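You operate a simulated robot arm through the tools that you are given. There is no shell and no other tool.

You run a simulated robot arm. Do the job below in one go: nothing can be reset, and whatever is moved stays where it is left.

TASK
Tighten both star knobs of the keypad drive, lock its black push plate, then switch it on.
Fine: orange button; leave the module tester off.

Only the result counts: the job must be done as asked and must still hold three seconds after the hand-in. Knocking over, shifting, dropping, spilling or breaking anything else fails it.

THE ROBOT
A 7-joint arm with a two-finger parallel gripper, fixed in place. Base frame: the origin is on the floor under the middle of its stand, x ahead of it, y to its left, z up. Lengths are in mm, angles in rad, forces in N, time in s.
It reaches about 1147 mm from its shoulder. Its first joint turns from -2.897 to 2.897 rad. Payload 3.43 kg.
Tool frame: the origin (TCP) lies between the finger pads and is the grasp point; the fingertips stand 30 mm ahead of it; z points along the fingers, y is the line along which they close. Largest opening 94 mm; finger width 28, thickness 10; the body of the gripper, 50 by 96 mm, starts 55 mm behind the TCP.
Orientation is told as [roll, pitch, yaw] about the base's x, y, z axes, in that order, counted from this pose: with the fingers straight down and closing along the base's y, the tool's x points along the base's -x, its y along +y and its z along -z.

THE INTERFACE
- The arm moves only by the tool servo_tool. Its argument "targets" is one flat list of numbers, 7 for each row, row after row: the shift along the base's x, y, z in mm, then the turn, a rotation vector about the base's x, y, z in rad, then the opening, from 0 (shut) to 1 (fully open). In form: [x, y, z, wx, wy, wz, grip, x, y, z, wx, wy, wz, grip, ...]. A call has 1 to 20 rows; each row shifts and turns the commanded pose from where the row before left it. Each row takes 0.2 s and may step no farther than 50 mm and 0.15 rad from the row before; otherwise, or with a gripper value out of range, the whole call is refused. A pose out of reach is approached as far as the arm can. The call stops where the force on the tool passes 60 N (or 10 N more than at its start, if that is more) or the arm is blocked; 0.2 s more then pass. The fingers move at their own pace (about 45 mm/s each) and stop on an object; they squeeze with about 29 N. The grip force told is the motor's: it shows also when the fingers shut on nothing. Time passes only in rows, and 0.2 s behind the last, so rows that do not move let the fingers close. It gives the time, the measured TCP pose, the force on the tool (base axes), the opening and the grip force at its end, in the units of the frame above (readings bear some noise), with the torque about the TCP (base axes, N m) and any sound that the robot's microphone picked up, and new pictures: "pictures" is both (left out), scene, wrist or none.
- Cameras (640 x 400 px; columns grow to the right, rows downward): "scene" is fixed at [50.9, 500.4, 1654.9]; the picture's right is [-0.90, -0.44, 0.00], its down [-0.21, 0.43, -0.88] and it looks along [0.39, -0.79, -0.47] (base axes); focal length 344 px, centre (320, 200). "wrist" rides on the gripper at [76, 14, -103] in the tool frame; the picture's right is [-0.18, 0.98, 0.00], its down [-0.75, -0.14, -0.64] and it looks along [-0.63, -0.12, 0.77] (tool axes); focal length 243 px, centre (320, 200). There is no depth. A picture from a camera that has moved, and an enlarged one, comes with that camera's place and axes in the base frame and with its lens.
- close_up(camera, box): a new picture of the part [left, top, right, bottom] of that camera's present view, enlarged. No time passes.
- sign_off(): hands the job in; it is judged then, once.

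Nothing tells you positions but the pictures and the camera data. Unless the task says otherwise, let go and move clear before handing in.

The tools are called after "Call:" as name(argument=value, ...) on one line, values as JSON. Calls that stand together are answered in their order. servo_tool: Moves the arm, as the interface text tells. Its arguments: {"type":"object","properties":{"targets":{"type":"array","items":{"type":"number"}},"pictures":{"type":"string","enum":["both","scene","wrist","none"]}},"required":["targets"]} The other tools are called the same way: close_up (camera, box) takes an enlarged picture of a part of a camera's view; sign_off () hands the job in.

At the start:

```text
time: 0.0
eef_pos: [466.2, -229.3, 1240.6]
ee_rot: [0.0, -0.001, -0.001]
force: [0.9, 0.0, -0.5]
moment: [0.01, 0.01, -0.03]
grip_width: 93.8
grasp_force: 0.1
```

scene: 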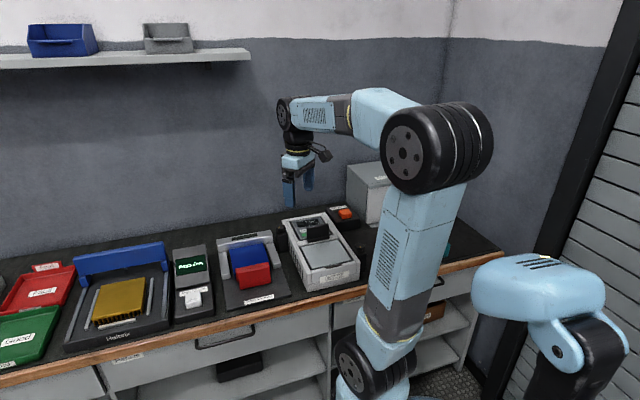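
wrist: 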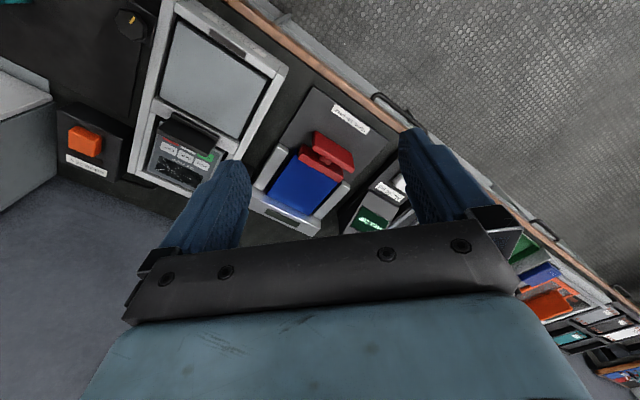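

I see a bench with several devices: a trays area, a yellow module fixture, a card device with green display, a blue/red press device, a grey device with a screen, and an orange button box. I will take enlarged pictures to identify the labels first.

Call:
close_up(camera="scene", box=[160, 190, 380, 330])

Call:
close_up(camera="scene", box=[0, 220, 220, 370])

Call:
close_up(camera="scene", box=[270, 150, 480, 300])

Call:
close_up(camera="wrist", box=[40, 0, 300, 220])

Call:
close_up(camera="wrist", box=[220, 60, 460, 260])

```text
2.86 times, centred on (270, 260) of scene
camera zoom: at [50.9, 500.4, 1654.9], right [-0.9, -0.44, 0.0], down [-0.21, 0.43, -0.88], along [0.39, -0.79, -0.47], focal length 984 px, centre (463, 29)
```

zoom: 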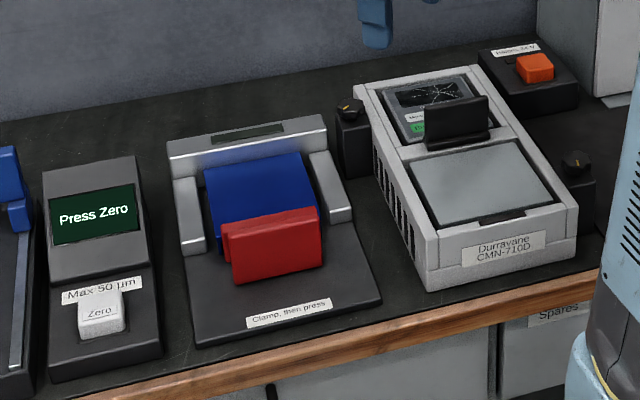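

```text
2.67 times, centred on (110, 295) of scene
camera zoom: at [50.9, 500.4, 1654.9], right [-0.9, -0.44, 0.0], down [-0.21, 0.43, -0.88], along [0.39, -0.79, -0.47], focal length 918 px, centre (880, -53)
```

zoom: 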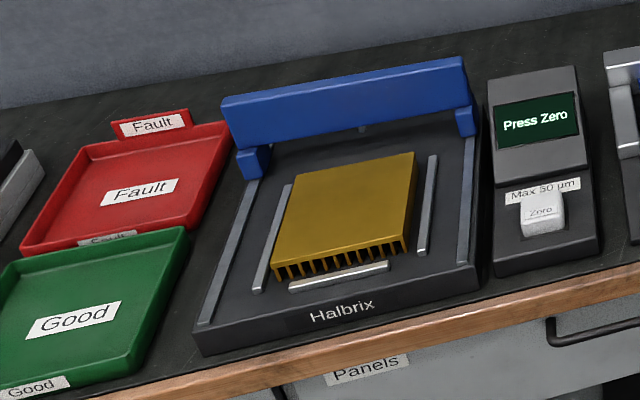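

```text
2.67 times, centred on (375, 225) of scene
camera zoom: at [50.9, 500.4, 1654.9], right [-0.9, -0.44, 0.0], down [-0.21, 0.43, -0.88], along [0.39, -0.79, -0.47], focal length 918 px, centre (173, 133)
```

zoom: 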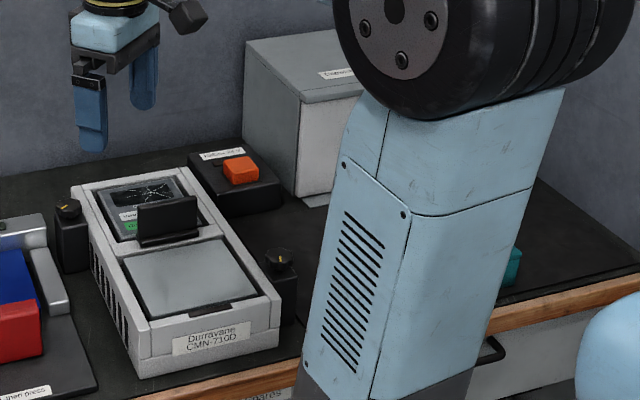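

```text
1.82 times, centred on (170, 110) of wrist
camera zoom: at [388.8, -215.4, 1342.6], right [0.18, 0.98, 0.0], down [0.75, -0.14, 0.64], along [0.63, -0.12, -0.77], focal length 441 px, centre (593, 364)
```

zoom: 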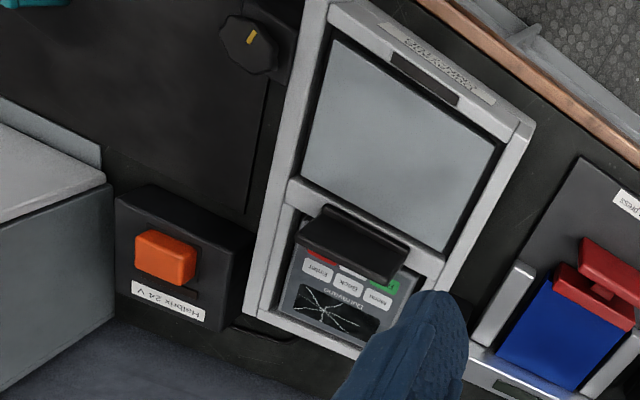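

```text
2.00 times, centred on (340, 160) of wrist
camera zoom: at [388.8, -215.4, 1342.6], right [0.18, 0.98, 0.0], down [0.75, -0.14, 0.64], along [0.63, -0.12, -0.77], focal length 485 px, centre (280, 280)
```

zoom: 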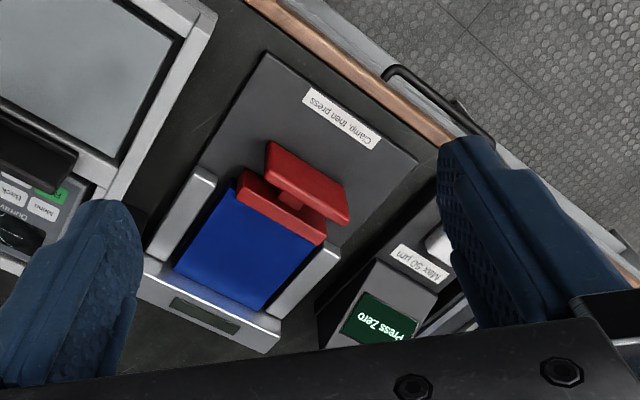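

The Durravane CMN-710D unit has a keypad with a cracked screen, a black plate standing up, and two black knobs at its sides; the orange button box is labelled "Halbrix 24 V". I'll look closer at labels and the rest of the room before I move.

Call:
close_up(camera="scene", box=[275, 205, 375, 268])

Call:
close_up(camera="scene", box=[325, 150, 405, 200])

Call:
close_up(camera="scene", box=[320, 195, 380, 233])

Call:
close_up(camera="wrist", box=[480, 220, 640, 400])

Call:
close_up(camera="wrist", box=[130, 90, 250, 190])

Call:
close_up(camera="scene", box=[400, 200, 520, 310])

```text
6.35 times, centred on (325, 236) of scene
camera zoom: at [50.9, 500.4, 1654.9], right [-0.9, -0.44, 0.0], down [-0.21, 0.43, -0.88], along [0.39, -0.79, -0.47], focal length 2186 px, centre (288, -32)
```

zoom: 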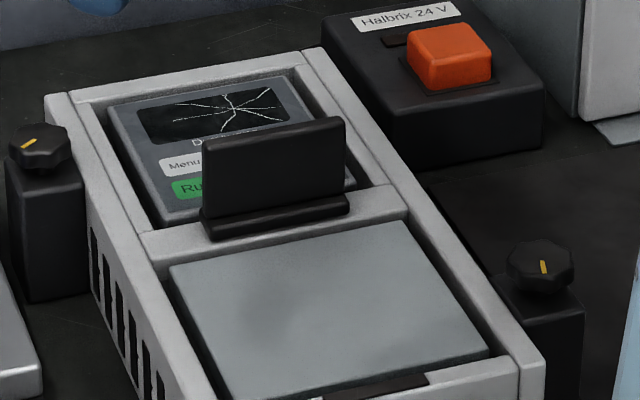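

```text
8.00 times, centred on (365, 175) of scene
camera zoom: at [50.9, 500.4, 1654.9], right [-0.9, -0.44, 0.0], down [-0.21, 0.43, -0.88], along [0.39, -0.79, -0.47], focal length 2754 px, centre (-40, 400)
```

zoom: 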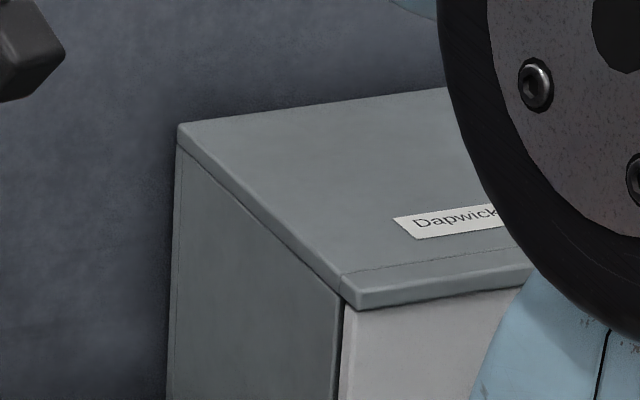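

```text
10.53 times, centred on (350, 214) of scene
camera zoom: at [50.9, 500.4, 1654.9], right [-0.9, -0.44, 0.0], down [-0.21, 0.43, -0.88], along [0.39, -0.79, -0.47], focal length 3624 px, centre (4, 53)
```

zoom: 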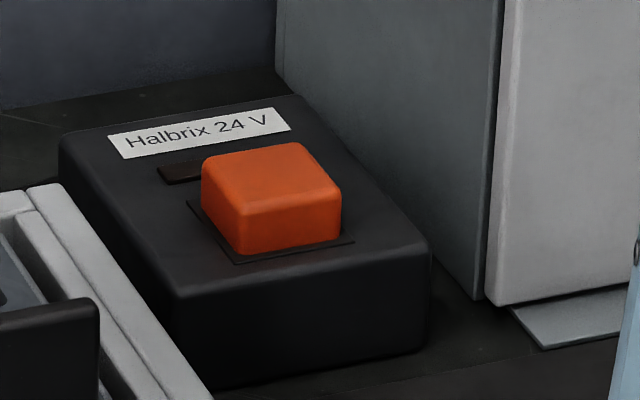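

```text
2.22 times, centred on (560, 310) of wrist
camera zoom: at [388.8, -215.4, 1342.6], right [0.18, 0.98, 0.0], down [0.75, -0.14, 0.64], along [0.63, -0.12, -0.77], focal length 539 px, centre (-213, -44)
```

zoom: 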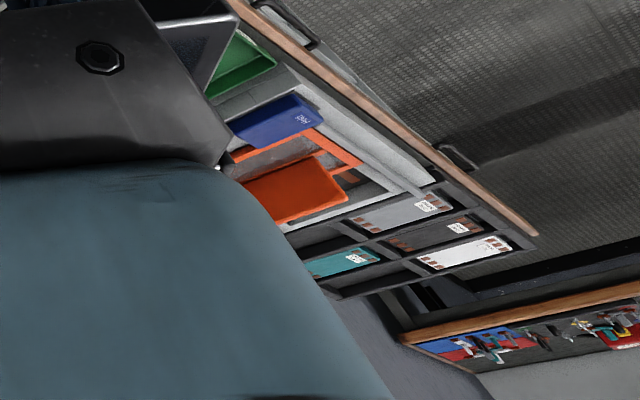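

```text
4.00 times, centred on (190, 140) of wrist
camera zoom: at [388.8, -215.4, 1342.6], right [0.18, 0.98, 0.0], down [0.75, -0.14, 0.64], along [0.63, -0.12, -0.77], focal length 970 px, centre (840, 440)
```

zoom: 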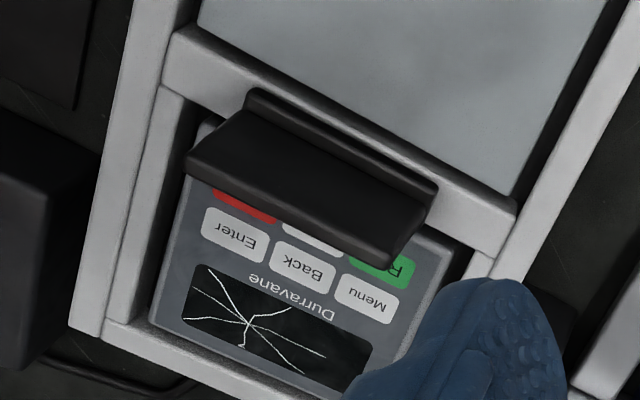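

```text
3.64 times, centred on (460, 255) of scene
camera zoom: at [50.9, 500.4, 1654.9], right [-0.9, -0.44, 0.0], down [-0.21, 0.43, -0.88], along [0.39, -0.79, -0.47], focal length 1252 px, centre (-189, 0)
```

zoom: 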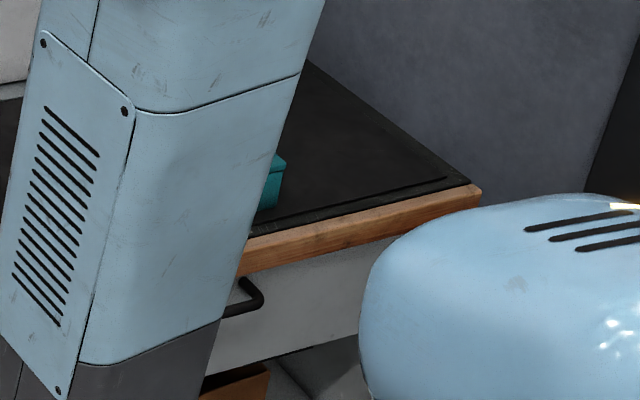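

The bench runs diagonally to the base (about −43° of yaw), and the drive sits near x≈540, y≈−470, z≈900. I'll turn the gripper to line up with the bench and look at the drive from above.

Call:
servo_tool(targets=[-13, -22, 0, 0, 0, -0.15, 1, -13, -22, 0, 0, 0, -0.15, 1, -13, -22, 0, 0, 0, -0.15, 1, -13, -22, 0, 0, 0, -0.15, 1, -13, -22, 0, 0, 0, -0.15, 1, 0, 0, 0, 0, 0, 0, 1])

```text
time: 1.4
eef_pos: [398.8, -338.0, 1240.1]
ee_rot: [-0.001, -0.001, -0.751]
force: [-1.1, -0.3, 0.1]
moment: [0.01, 0.03, -0.01]
grip_width: 94.0
grasp_force: 0.1
camera wrist: at [353.1, -276.7, 1342.4], right [0.8, 0.59, 0.0], down [0.46, -0.62, 0.64], along [0.38, -0.52, -0.77], focal length 243 px, centre (320, 200)
```

scene: 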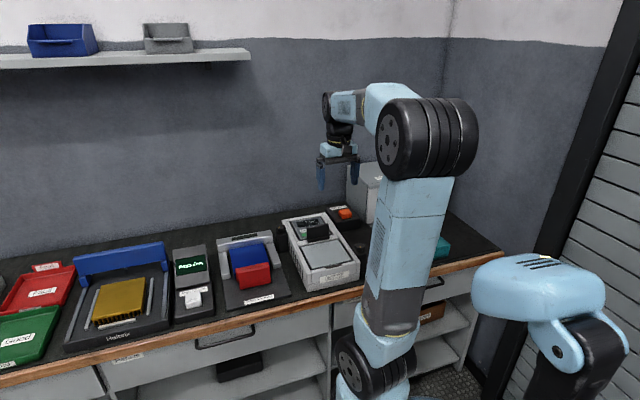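
wrist: 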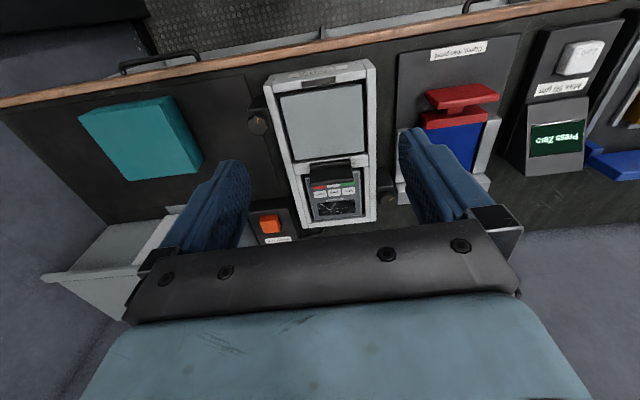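

The drive, orange button and a teal box are now in the wrist view. I'll enlarge the drive, the orange box and the surroundings.

Call:
close_up(camera="wrist", box=[230, 55, 400, 245])

Call:
close_up(camera="wrist", box=[290, 150, 400, 230])

Call:
close_up(camera="wrist", box=[230, 180, 330, 250])

Call:
close_up(camera="wrist", box=[0, 60, 260, 300])

Call:
close_up(camera="wrist", box=[380, 10, 640, 220])

Call:
close_up(camera="scene", box=[320, 170, 400, 230])

```text
2.11 times, centred on (315, 150) of wrist
camera zoom: at [353.1, -276.7, 1342.4], right [0.8, 0.59, 0.0], down [0.46, -0.62, 0.64], along [0.38, -0.52, -0.77], focal length 511 px, centre (330, 305)
```

zoom: 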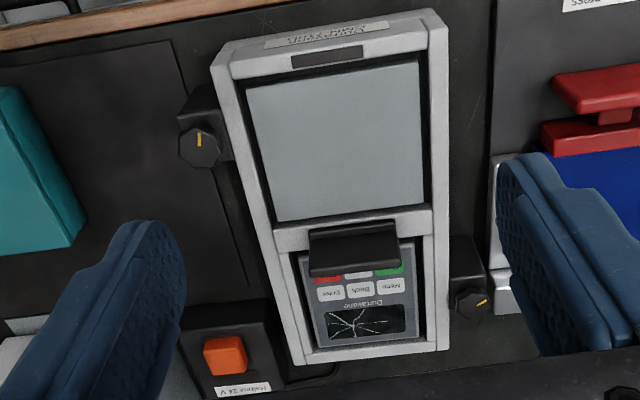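

```text
5.00 times, centred on (345, 190) of wrist
camera zoom: at [353.1, -276.7, 1342.4], right [0.8, 0.59, 0.0], down [0.46, -0.62, 0.64], along [0.38, -0.52, -0.77], focal length 1213 px, centre (195, 250)
```

zoom: 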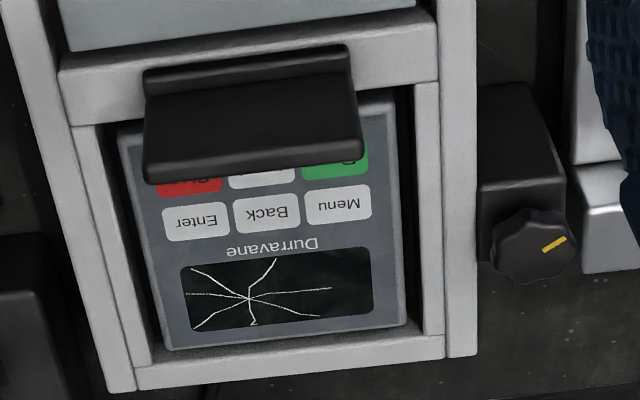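

```text
5.71 times, centred on (280, 215) of wrist
camera zoom: at [353.1, -276.7, 1342.4], right [0.8, 0.59, 0.0], down [0.46, -0.62, 0.64], along [0.38, -0.52, -0.77], focal length 1386 px, centre (549, 114)
```

zoom: 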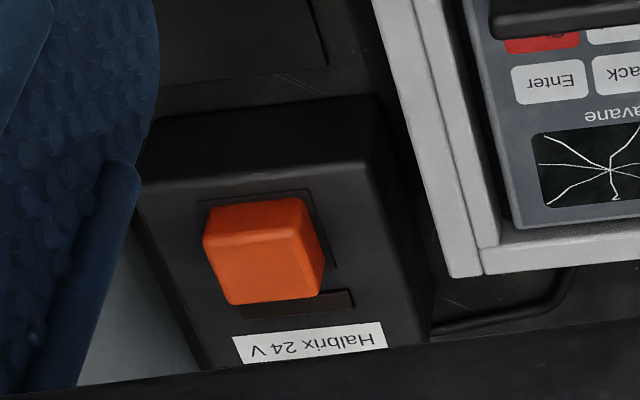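

```text
1.67 times, centred on (130, 180) of wrist
camera zoom: at [353.1, -276.7, 1342.4], right [0.8, 0.59, 0.0], down [0.46, -0.62, 0.64], along [0.38, -0.52, -0.77], focal length 404 px, centre (637, 233)
```

zoom: 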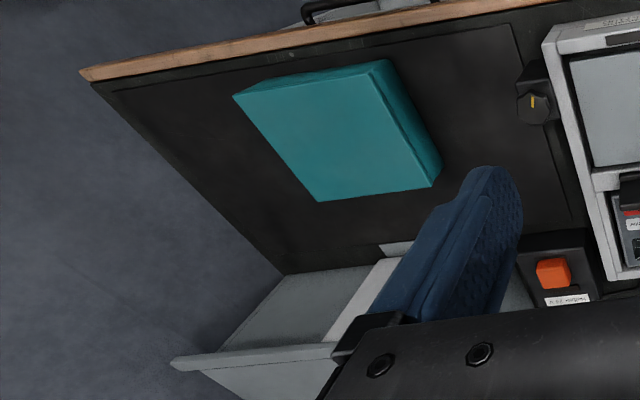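

```text
1.90 times, centred on (510, 115) of wrist
camera zoom: at [353.1, -276.7, 1342.4], right [0.8, 0.59, 0.0], down [0.46, -0.62, 0.64], along [0.38, -0.52, -0.77], focal length 462 px, centre (-42, 362)
```

zoom: 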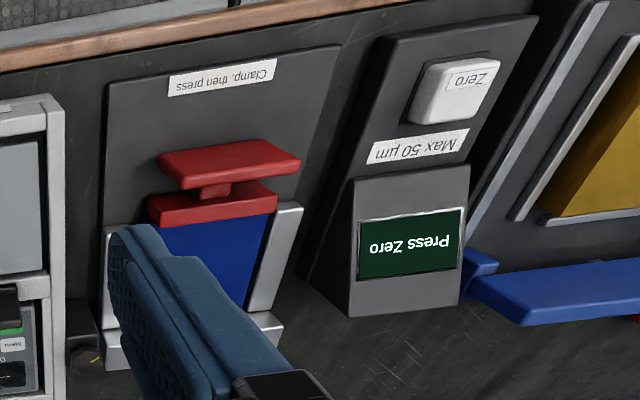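

```text
6.67 times, centred on (360, 200) of scene
camera zoom: at [50.9, 500.4, 1654.9], right [-0.9, -0.44, 0.0], down [-0.21, 0.43, -0.88], along [0.39, -0.79, -0.47], focal length 2295 px, centre (53, 200)
```

zoom: 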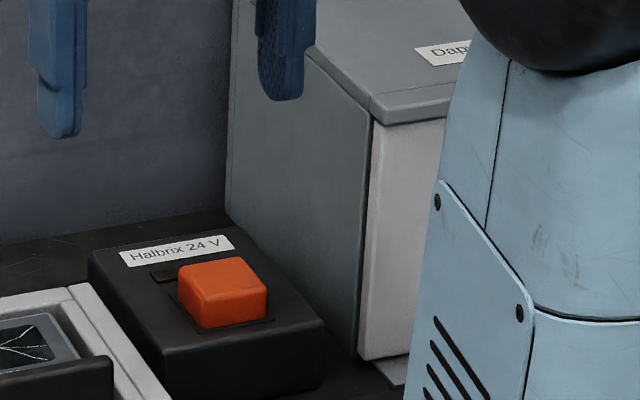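

A black cable seems to leave the orange box and run behind the drive. I'll move farther over the bench to see where it goes and to read the remaining labels.

Call:
servo_tool(targets=[36, -34, 0, 0, 0, 0, 1, 36, -34, 0, 0, 0, 0, 1, 36, -34, 0, 0, 0, 0, 1, 36, -34, 0, 0, 0, 0, 1, 0, 0, 0, 0, 0, 0, 1])

```text
time: 2.6
eef_pos: [543.8, -475.0, 1237.9]
ee_rot: [0.0, 0.0, -0.749]
force: [0.7, -0.2, 0.4]
moment: [0.0, -0.01, 0.02]
grip_width: 94.3
grasp_force: 0.1
camera wrist: at [497.1, -412.4, 1341.3], right [0.8, 0.59, 0.0], down [0.46, -0.62, 0.64], along [0.38, -0.52, -0.77], focal length 243 px, centre (320, 200)
```

scene: 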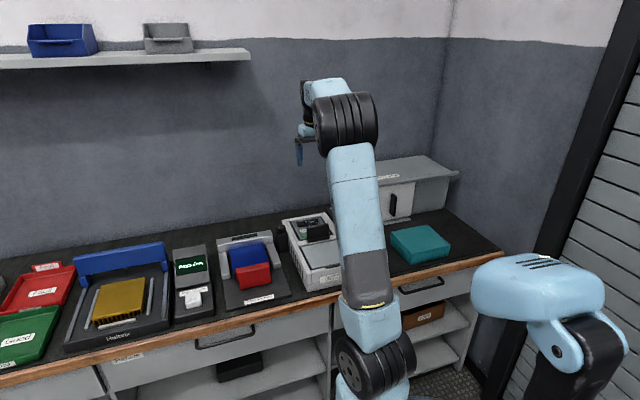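
wrist: 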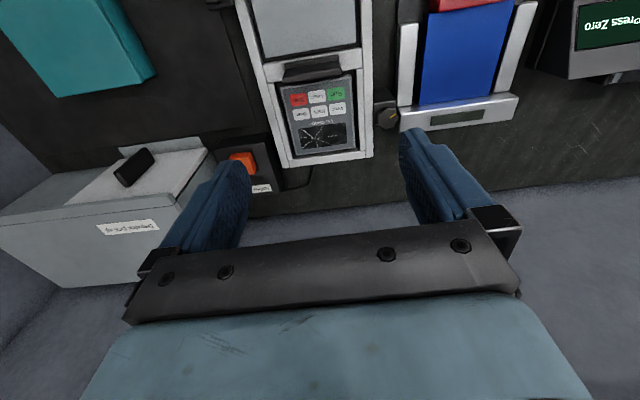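

Call:
close_up(camera="wrist", box=[210, 40, 410, 210])

Call:
close_up(camera="wrist", box=[220, 130, 330, 210])

Call:
close_up(camera="wrist", box=[0, 100, 240, 290])

Call:
close_up(camera="wrist", box=[360, 0, 640, 200])

Call:
close_up(camera="scene", box=[350, 140, 510, 300])

```text
2.35 times, centred on (310, 125) of wrist
camera zoom: at [497.1, -412.4, 1341.3], right [0.8, 0.59, 0.0], down [0.46, -0.62, 0.64], along [0.38, -0.52, -0.77], focal length 571 px, centre (344, 376)
```

zoom: 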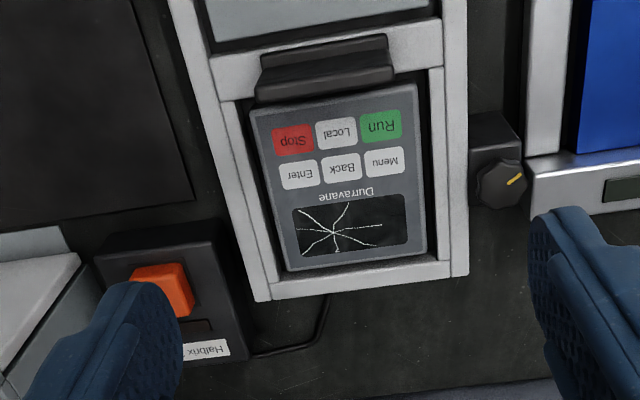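

```text
5.00 times, centred on (275, 170) of wrist
camera zoom: at [497.1, -412.4, 1341.3], right [0.8, 0.59, 0.0], down [0.46, -0.62, 0.64], along [0.38, -0.52, -0.77], focal length 1213 px, centre (545, 350)
```

zoom: 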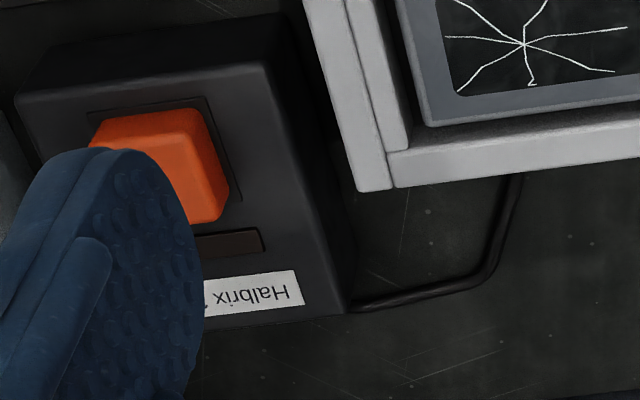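

```text
2.11 times, centred on (120, 195) of wrist
camera zoom: at [497.1, -412.4, 1341.3], right [0.8, 0.59, 0.0], down [0.46, -0.62, 0.64], along [0.38, -0.52, -0.77], focal length 511 px, centre (741, 210)
```

zoom: 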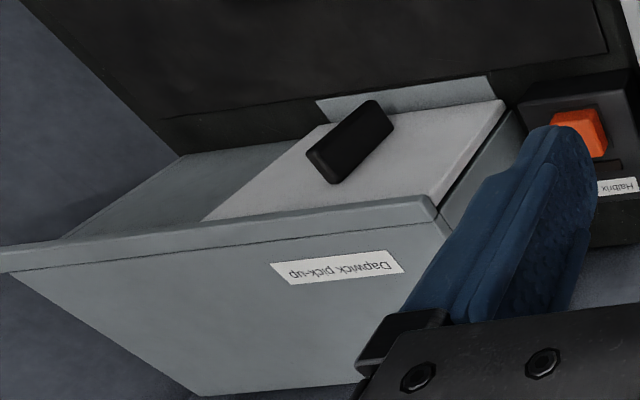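

```text
2.00 times, centred on (500, 100) of wrist
camera zoom: at [497.1, -412.4, 1341.3], right [0.8, 0.59, 0.0], down [0.46, -0.62, 0.64], along [0.38, -0.52, -0.77], focal length 485 px, centre (-40, 400)
```

zoom: 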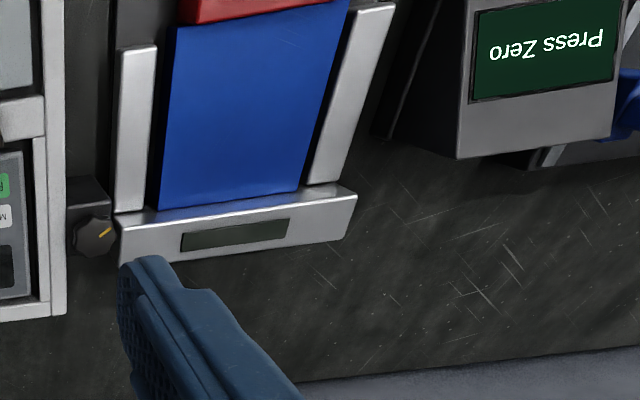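

```text
2.50 times, centred on (430, 220) of scene
camera zoom: at [50.9, 500.4, 1654.9], right [-0.9, -0.44, 0.0], down [-0.21, 0.43, -0.88], along [0.39, -0.79, -0.47], focal length 861 px, centre (45, 150)
```

zoom: 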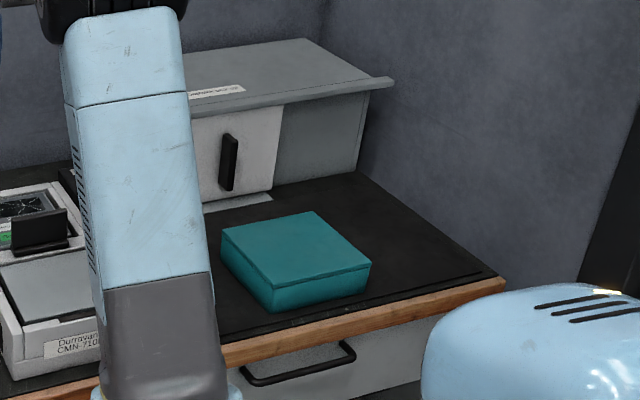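

The cable clearly runs from the orange "Halbrix 24 V" box into the rear of the Durravane drive, so the orange button supplies the drive; I put knob A at about (699,−475,899), knob B at (370,−497,899) and the black plate's top at (542,−492,949). I'll go lower to examine the plate and knobs.

Call:
servo_tool(targets=[-10, 9, -40, 0, 0, 0, 1, -10, 9, -40, 0, 0, 0, 1, -10, 9, -40, 0, 0, 0, 1, -10, 9, -40, 0, 0, 0, 1, 0, 0, 0, 0, 0, 0, 1])

```text
time: 3.8
eef_pos: [506.1, -438.8, 1078.0]
ee_rot: [0.001, 0.001, -0.749]
force: [0.2, -0.5, -0.5]
moment: [0.0, -0.02, -0.01]
grip_width: 94.1
grasp_force: 0.2
camera wrist: at [458.4, -376.9, 1180.8], right [0.8, 0.59, 0.0], down [0.46, -0.62, 0.64], along [0.38, -0.52, -0.77], focal length 243 px, centre (320, 200)
```

scene: 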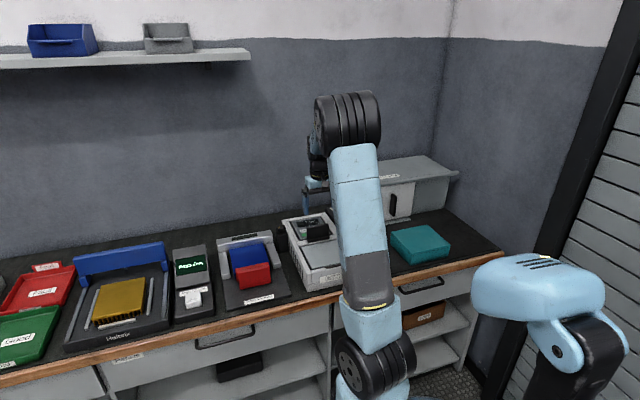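
wrist: 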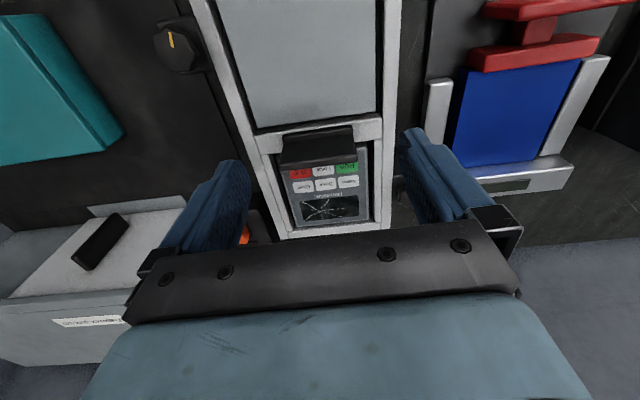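

Call:
close_up(camera="wrist", box=[230, 90, 410, 240])

Call:
close_up(camera="wrist", box=[140, 0, 240, 80])

Call:
close_up(camera="scene", box=[270, 200, 350, 260])

```text
2.67 times, centred on (320, 165) of wrist
camera zoom: at [458.4, -376.9, 1180.8], right [0.8, 0.59, 0.0], down [0.46, -0.62, 0.64], along [0.38, -0.52, -0.77], focal length 647 px, centre (320, 293)
```

zoom: 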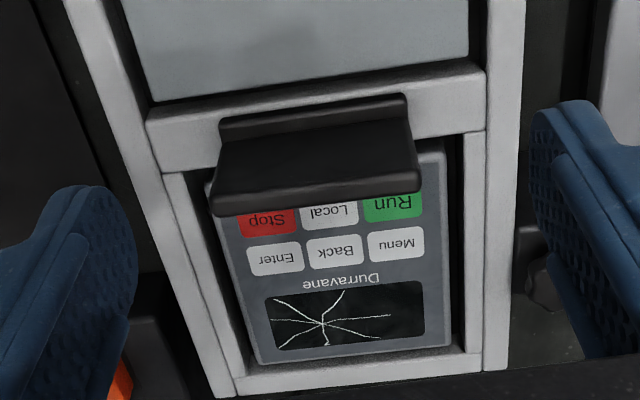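

```text
5.00 times, centred on (190, 40) of wrist
camera zoom: at [458.4, -376.9, 1180.8], right [0.8, 0.59, 0.0], down [0.46, -0.62, 0.64], along [0.38, -0.52, -0.77], focal length 1213 px, centre (970, 1000)
```

zoom: 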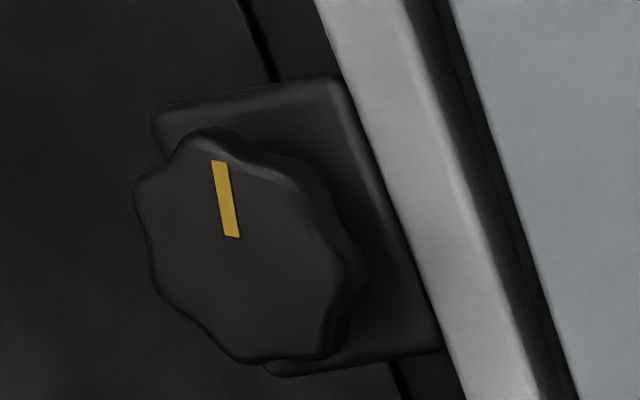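

```text
6.67 times, centred on (310, 230) of scene
camera zoom: at [50.9, 500.4, 1654.9], right [-0.9, -0.44, 0.0], down [-0.21, 0.43, -0.88], along [0.39, -0.79, -0.47], focal length 2295 px, centre (387, 0)
```

zoom: 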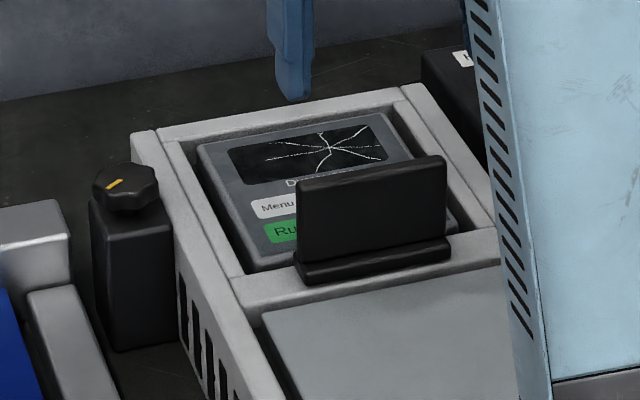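

The plate is a vertical upright on the crossbar (top ≈ (541,−491,947)), the frame rim is at about z 867, and knob B's top is at about (368,−493,905), roughly 42 mm across. I'll go above knob B to centre on it.

Call:
servo_tool(targets=[-34.5, -13.5, -20, 0, 0, 0, 1, -34.5, -13.5, -20, 0, 0, 0, 1, -34.5, -13.5, -20, 0, 0, 0, 1, -34.5, -13.5, -20, 0, 0, 0, 1, 0, 0, 0, 0, 0, 0, 1])

```text
time: 5.0
eef_pos: [367.9, -493.7, 998.3]
ee_rot: [-0.001, -0.001, -0.749]
force: [0.1, 0.1, -0.4]
moment: [0.02, 0.0, 0.0]
grip_width: 93.9
grasp_force: 0.1
camera wrist: at [320.9, -431.8, 1101.2], right [0.8, 0.59, 0.0], down [0.46, -0.62, 0.64], along [0.38, -0.52, -0.77], focal length 243 px, centre (320, 200)
```

scene: 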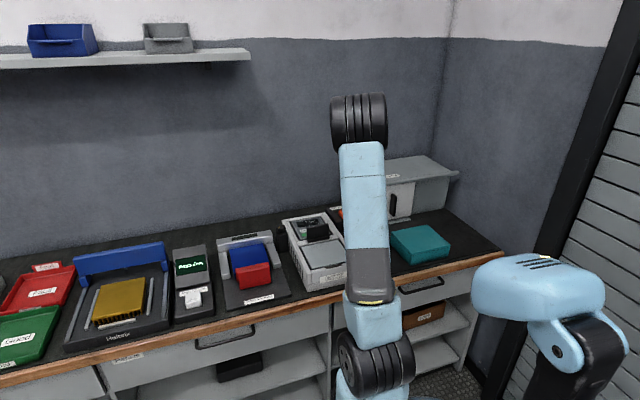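
wrist: 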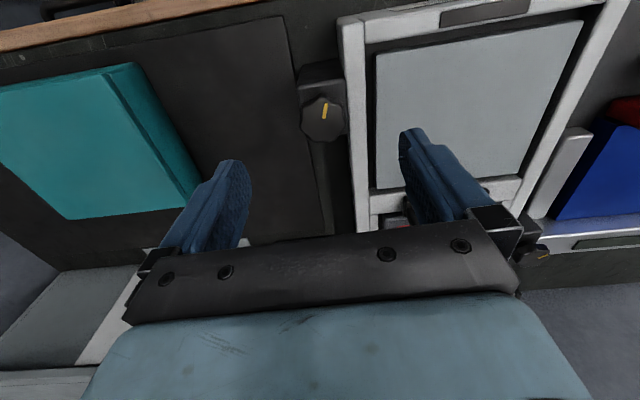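

Call:
close_up(camera="wrist", box=[280, 50, 370, 150])

```text
4.00 times, centred on (325, 100) of wrist
camera zoom: at [320.9, -431.8, 1101.2], right [0.8, 0.59, 0.0], down [0.46, -0.62, 0.64], along [0.38, -0.52, -0.77], focal length 970 px, centre (300, 600)
```

zoom: 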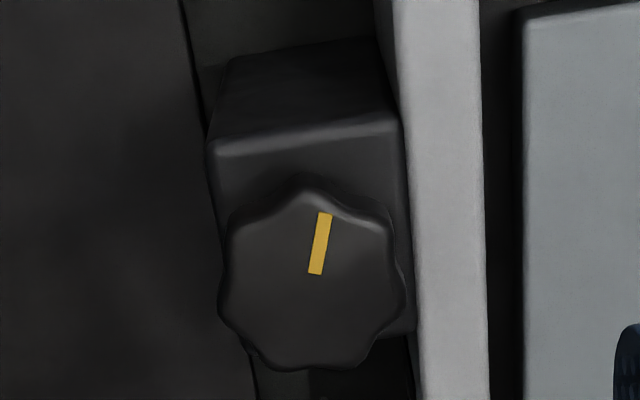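

Knob B's top face is centred at about (369,−492,907). I'll descend open around it with the fingertips just above its block.

Call:
servo_tool(targets=[1, 1.5, -35, 0, 0, 0, 1, 0, 0, -30, 0, 0, 0, 1, 0, 0, -8, 0, 0, 0, 1, 0, 0, 0, 0, 0, 0, 1])

Call:
close_up(camera="wrist", box=[180, 60, 480, 250])

```text
time: 6.0
eef_pos: [367.6, -491.7, 926.3]
ee_rot: [0.001, 0.001, -0.75]
force: [-0.2, 0.3, 0.7]
moment: [-0.01, 0.02, 0.01]
grip_width: 94.2
grasp_force: 0.0
camera wrist: at [321.2, -430.8, 1028.3], right [0.8, 0.59, 0.0], down [0.46, -0.62, 0.64], along [0.38, -0.52, -0.77], focal length 243 px, centre (320, 200)
```

scene: 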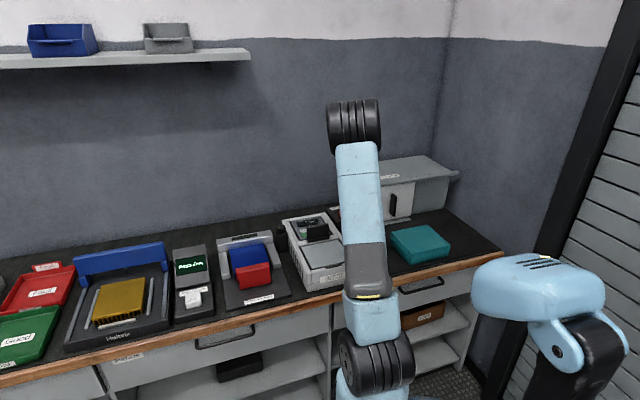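
wrist: 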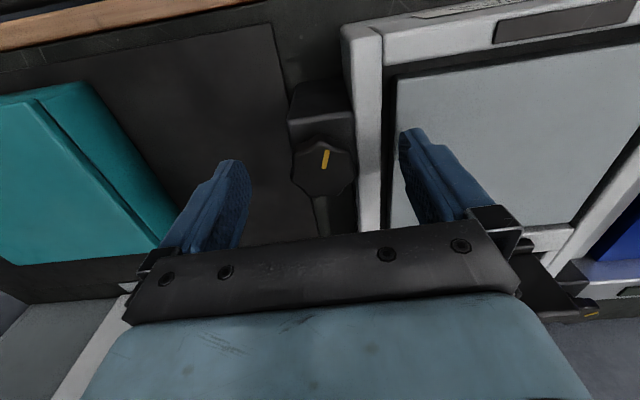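

```text
2.11 times, centred on (330, 155) of wrist
camera zoom: at [321.2, -430.8, 1028.3], right [0.8, 0.59, 0.0], down [0.46, -0.62, 0.64], along [0.38, -0.52, -0.77], focal length 511 px, centre (299, 295)
```

zoom: 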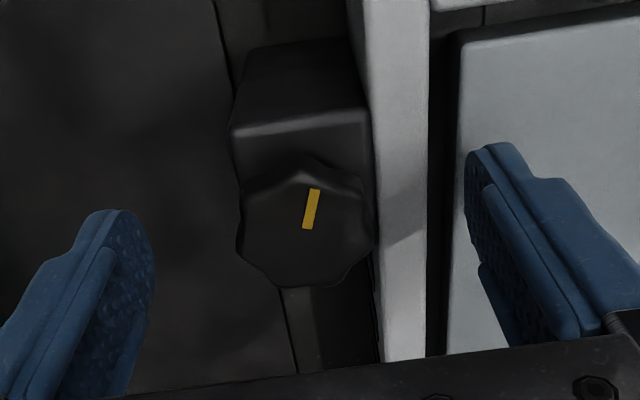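

The knob is centred between the fingers with its top at about z 909. I'll drop 3 mm more and close.

Call:
servo_tool(targets=[0.5, 0, -3, 0, 0, 0, 1, 0, 0, 0, 0, 0, 0, 0, 0, 0, 0, 0, 0, 0, 0, 0, 0, 0, 0, 0, 0, 0, 0, 0, 0, 0, 0, 0, 0, 0, 0, 0, 0, 0, 0, 0, 0])

Call:
close_up(camera="wrist", box=[180, 60, 480, 250])

```text
refused: targets must hold 7 numbers for each row
```

```text
2.11 times, centred on (330, 155) of wrist
camera zoom: at [321.2, -430.8, 1028.3], right [0.8, 0.59, 0.0], down [0.46, -0.62, 0.64], along [0.38, -0.52, -0.77], focal length 511 px, centre (299, 295)
```

zoom: 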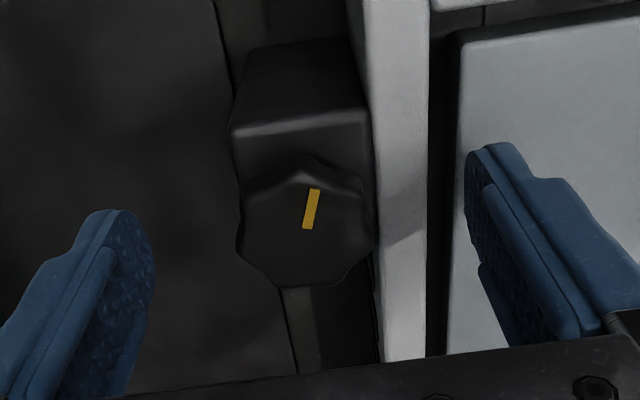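

The list was miscounted and refused; the knob is still centred between the open fingers. I resend the small drop and closing.

Call:
servo_tool(targets=[0.5, 0, -3, 0, 0, 0, 1, 0, 0, 0, 0, 0, 0, 0, 0, 0, 0, 0, 0, 0, 0, 0, 0, 0, 0, 0, 0, 0, 0, 0, 0, 0, 0, 0, 0, 0, 0, 0, 0, 0, 0, 0])

Call:
close_up(camera="wrist", box=[180, 60, 480, 250])

```text
time: 7.4
eef_pos: [367.4, -490.8, 922.5]
ee_rot: [0.0, 0.0, -0.748]
force: [4.7, 5.8, -0.2]
moment: [0.23, -0.22, 0.01]
grip_width: 38.3
grasp_force: 44.4
camera wrist: at [321.7, -429.9, 1025.9], right [0.8, 0.59, 0.0], down [0.46, -0.62, 0.64], along [0.38, -0.52, -0.77], focal length 243 px, centre (320, 200)
```

scene: 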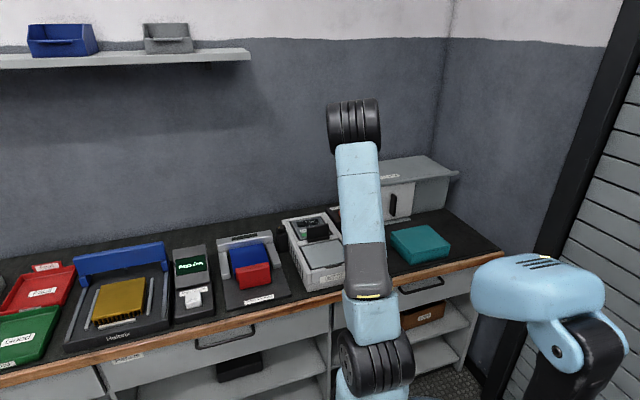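
wrist: 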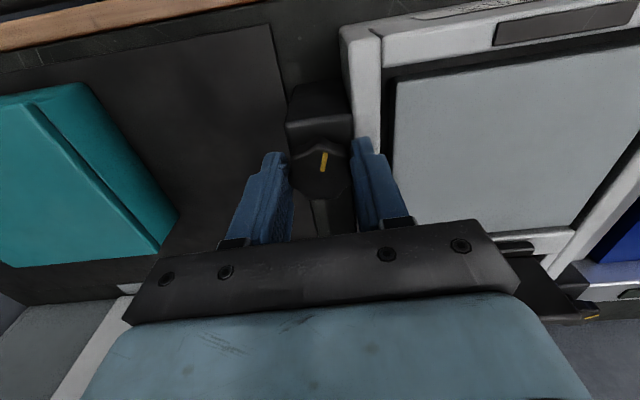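

```text
2.11 times, centred on (330, 155) of wrist
camera zoom: at [321.7, -429.9, 1025.9], right [0.8, 0.59, 0.0], down [0.46, -0.62, 0.64], along [0.38, -0.52, -0.77], focal length 511 px, centre (299, 295)
```

zoom: 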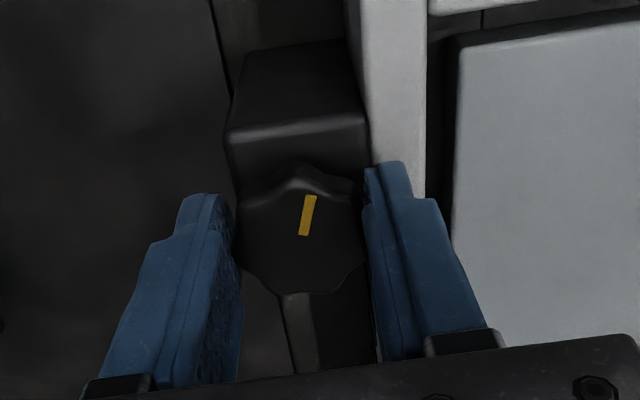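

The knob is gripped at 38 mm with a small side load. I'll ease that load and start turning clockwise (negative about z), watching the torque.

Call:
servo_tool(targets=[0.7, 0.7, 0, 0, 0, 0, 0, 0, 0, 0, 0, 0, -0.1, 0, 0, 0, 0, 0, 0, -0.1, 0, 0, 0, 0, 0, 0, -0.1, 0, 0, 0, 0, 0, 0, -0.1, 0], pictures="wrist")

Call:
close_up(camera="wrist", box=[180, 60, 480, 250])

```text
time: 8.6
eef_pos: [368.6, -489.9, 923.1]
ee_rot: [-0.001, 0.0, -1.152]
force: [-4.8, -6.3, -24.3]
moment: [-0.53, -0.08, -0.04]
grip_width: 38.7
grasp_force: 45.4
camera wrist: at [350.7, -416.4, 1026.1], right [0.97, 0.23, 0.0], down [0.18, -0.75, 0.64], along [0.15, -0.62, -0.77], focal length 243 px, centre (320, 200)
```

wrist: 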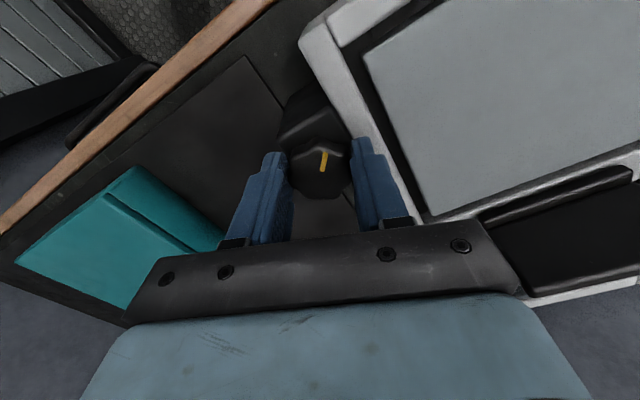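

```text
2.11 times, centred on (330, 155) of wrist
camera zoom: at [350.7, -416.4, 1026.1], right [0.97, 0.23, 0.0], down [0.18, -0.75, 0.64], along [0.15, -0.62, -0.77], focal length 511 px, centre (299, 295)
```

zoom: 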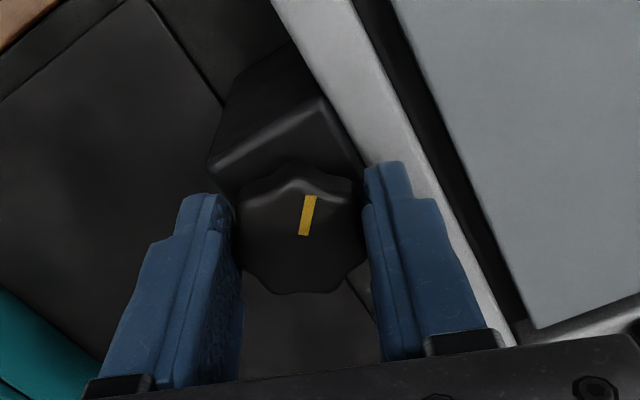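

The knob turns with the fingers, and it pulls the tool downward as it screws in. I'll follow it down a little while turning further.

Call:
servo_tool(targets=[0, 0, -0.7, 0, 0, 0, 0, 0, 0, -0.2, 0, 0, -0.1, 0, 0, 0, -0.2, 0, 0, -0.1, 0, 0, 0, -0.2, 0, 0, -0.1, 0], pictures="none")

```text
time: 9.6
eef_pos: [370.0, -489.2, 921.7]
ee_rot: [-0.001, 0.001, -1.449]
force: [-1.9, 0.7, -9.1]
moment: [0.97, 0.54, 0.01]
grip_width: 38.4
grasp_force: 44.8
```

Call:
servo_tool(targets=[0, 0, -0.3, 0, 0, -0.1, 0, 0, 0, -0.3, 0, 0, -0.1, 0, 0, 0, -0.3, 0, 0, -0.1, 0, 0, 0, -0.3, 0, 0, -0.1, 0], pictures="wrist")

Call:
close_up(camera="wrist", box=[180, 60, 480, 250])

```text
time: 10.6
eef_pos: [370.4, -490.2, 922.6]
ee_rot: [0.002, -0.004, -1.848]
force: [15.8, 11.8, 34.0]
moment: [0.16, -0.33, 0.11]
grip_width: 38.4
grasp_force: 44.7
camera wrist: at [404.2, -421.9, 1025.6], right [0.89, -0.45, 0.0], down [-0.34, -0.68, 0.64], along [-0.29, -0.58, -0.77], focal length 243 px, centre (320, 200)
```

wrist: 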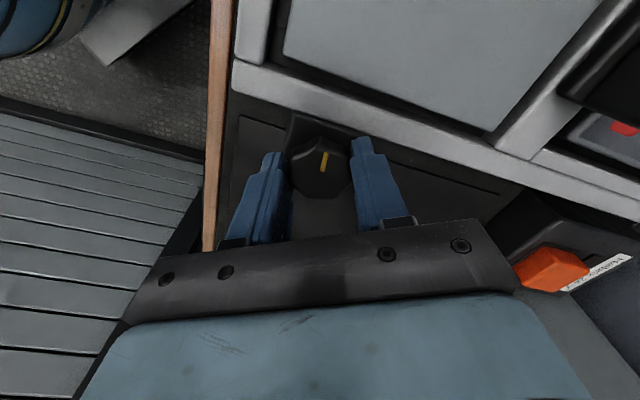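

```text
2.11 times, centred on (330, 155) of wrist
camera zoom: at [404.2, -421.9, 1025.6], right [0.89, -0.45, 0.0], down [-0.34, -0.68, 0.64], along [-0.29, -0.58, -0.77], focal length 511 px, centre (299, 295)
```

zoom: 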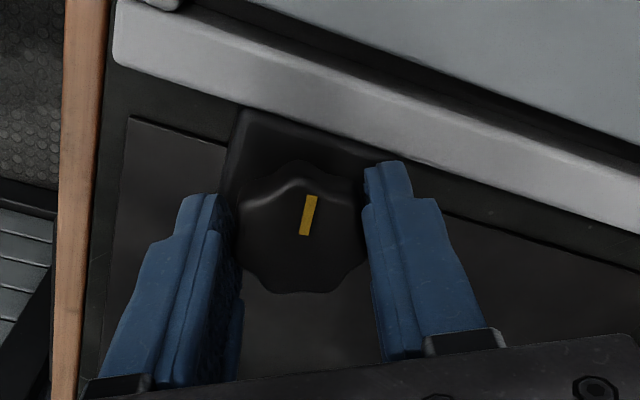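

The knob has turned about 1.1 rad clockwise with little torque; I was pressing it down, so I'll ease upward and keep turning.

Call:
servo_tool(targets=[1, 0.7, 1.5, 0, 0, 0, 0, 0, 0, 0, 0, 0, 0, 0], pictures="none")

```text
time: 11.2
eef_pos: [370.3, -491.1, 922.8]
ee_rot: [0.0, -0.002, -1.847]
force: [15.5, -7.6, 10.5]
moment: [-1.34, -0.25, 0.04]
grip_width: 38.3
grasp_force: 44.9
```

Call:
servo_tool(targets=[0, 0, 0.3, 0, 0, -0.1, 0, 0, 0, 0, 0, 0, -0.1, 0, 0, 0, 0, 0, 0, -0.1, 0, 0, 0, 0, 0, 0, -0.1, 0], pictures="wrist")

Call:
close_up(camera="wrist", box=[180, 60, 480, 250])

```text
time: 12.2
eef_pos: [370.6, -491.9, 923.8]
ee_rot: [0.0, -0.003, -2.251]
force: [23.8, -24.4, -1.7]
moment: [-1.17, -0.15, 0.07]
grip_width: 38.2
grasp_force: 45.7
camera wrist: at [429.5, -441.6, 1025.6], right [0.65, -0.76, 0.0], down [-0.58, -0.5, 0.64], along [-0.49, -0.42, -0.77], focal length 243 px, centre (320, 200)
```

wrist: 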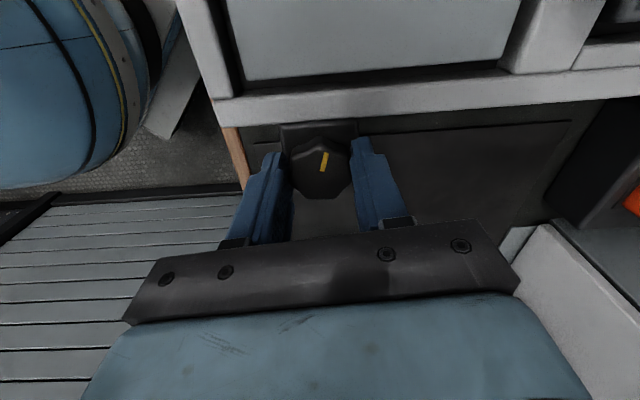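

```text
2.11 times, centred on (330, 155) of wrist
camera zoom: at [429.5, -441.6, 1025.6], right [0.65, -0.76, 0.0], down [-0.58, -0.5, 0.64], along [-0.49, -0.42, -0.77], focal length 511 px, centre (299, 295)
```

zoom: 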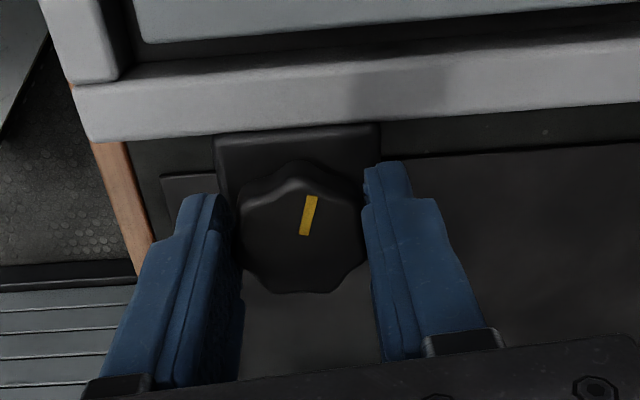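

Call:
servo_tool(targets=[0.8, -1.2, 0, 0, 0, 0, 0, 0.1, -0.1, 0, 0, 0, -0.1, 0, 0.1, -0.1, 0, 0, 0, -0.1, 0, 0.1, -0.1, 0, 0, 0, -0.1, 0], pictures="none")

```text
time: 13.2
eef_pos: [372.7, -491.2, 922.0]
ee_rot: [-0.001, 0.0, -2.549]
force: [12.8, -10.2, -4.8]
moment: [0.22, -0.4, 0.06]
grip_width: 38.2
grasp_force: 44.6
```

Call:
servo_tool(targets=[0.1, -0.2, 0, 0, 0, -0.1, 0, 0.1, -0.2, 0, 0, 0, -0.1, 0, 0.1, -0.2, 0, 0, 0, -0.1, 0, 0, 0, 0, 0, 0, 0, 0], pictures="wrist")

Call:
close_up(camera="wrist", box=[180, 60, 480, 250])

```text
time: 14.2
eef_pos: [372.8, -491.5, 922.9]
ee_rot: [-0.001, -0.001, -2.851]
force: [8.8, -6.0, -15.6]
moment: [0.07, -0.15, 0.02]
grip_width: 37.9
grasp_force: 45.0
camera wrist: at [448.3, -484.9, 1025.6], right [0.11, -0.99, 0.0], down [-0.76, -0.08, 0.64], along [-0.64, -0.07, -0.77], focal length 243 px, centre (320, 200)
```

wrist: 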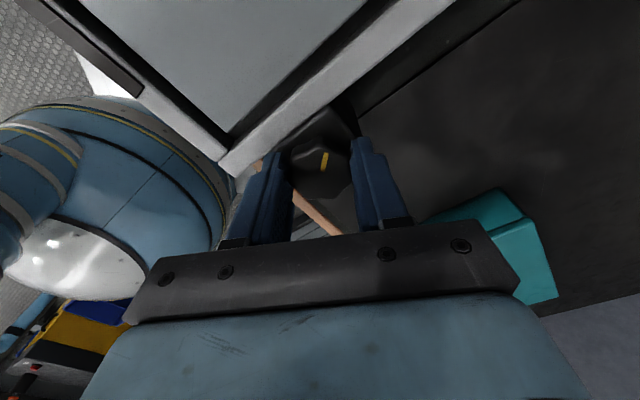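

```text
2.11 times, centred on (330, 155) of wrist
camera zoom: at [448.3, -484.9, 1025.6], right [0.11, -0.99, 0.0], down [-0.76, -0.08, 0.64], along [-0.64, -0.07, -0.77], focal length 511 px, centre (299, 295)
```

zoom: 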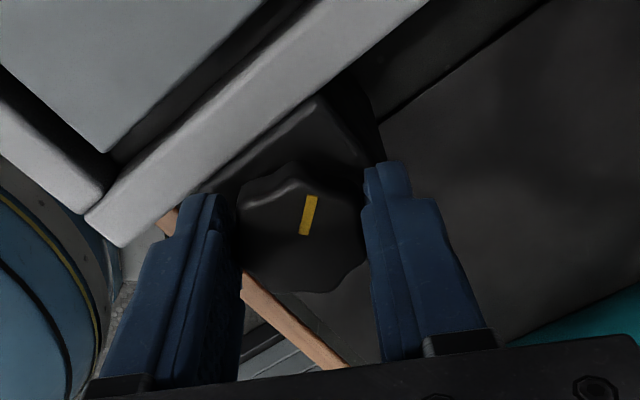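

The knob keeps following freely (2.1 rad so far). I'll keep turning until the torque rises or a sound is heard.

Call:
servo_tool(targets=[0, -0.2, 0, 0, 0, -0.1, 0, 0, -0.2, 0, 0, 0, -0.1, 0, 0, -0.2, 0, 0, 0, -0.1, 0, 0, -0.2, 0, 0, 0, -0.1, 0], pictures="wrist")

Call:
close_up(camera="wrist", box=[180, 60, 480, 250])

```text
time: 15.2
eef_pos: [372.2, -493.2, 923.6]
ee_rot: [-0.001, -0.002, 3.033]
force: [7.9, -9.1, -19.0]
moment: [-0.13, 0.19, 0.01]
grip_width: 38.1
grasp_force: 45.1
camera wrist: at [445.4, -516.2, 1025.7], right [-0.29, -0.96, 0.0], down [-0.73, 0.22, 0.64], along [-0.62, 0.19, -0.77], focal length 243 px, centre (320, 200)
```

wrist: 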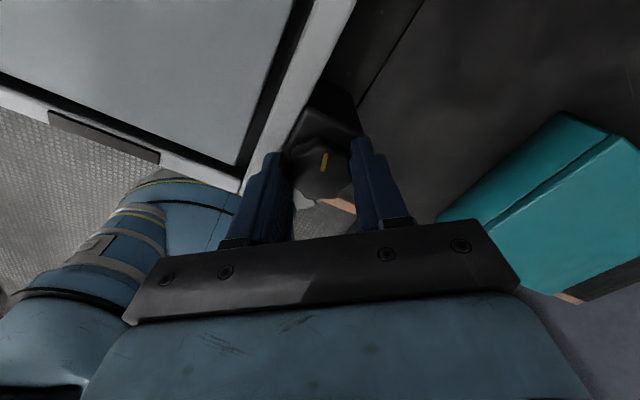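

```text
2.11 times, centred on (330, 155) of wrist
camera zoom: at [445.4, -516.2, 1025.7], right [-0.29, -0.96, 0.0], down [-0.73, 0.22, 0.64], along [-0.62, 0.19, -0.77], focal length 511 px, centre (299, 295)
```

zoom: 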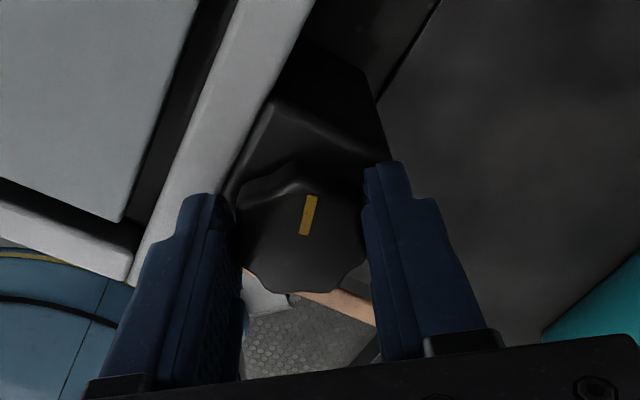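

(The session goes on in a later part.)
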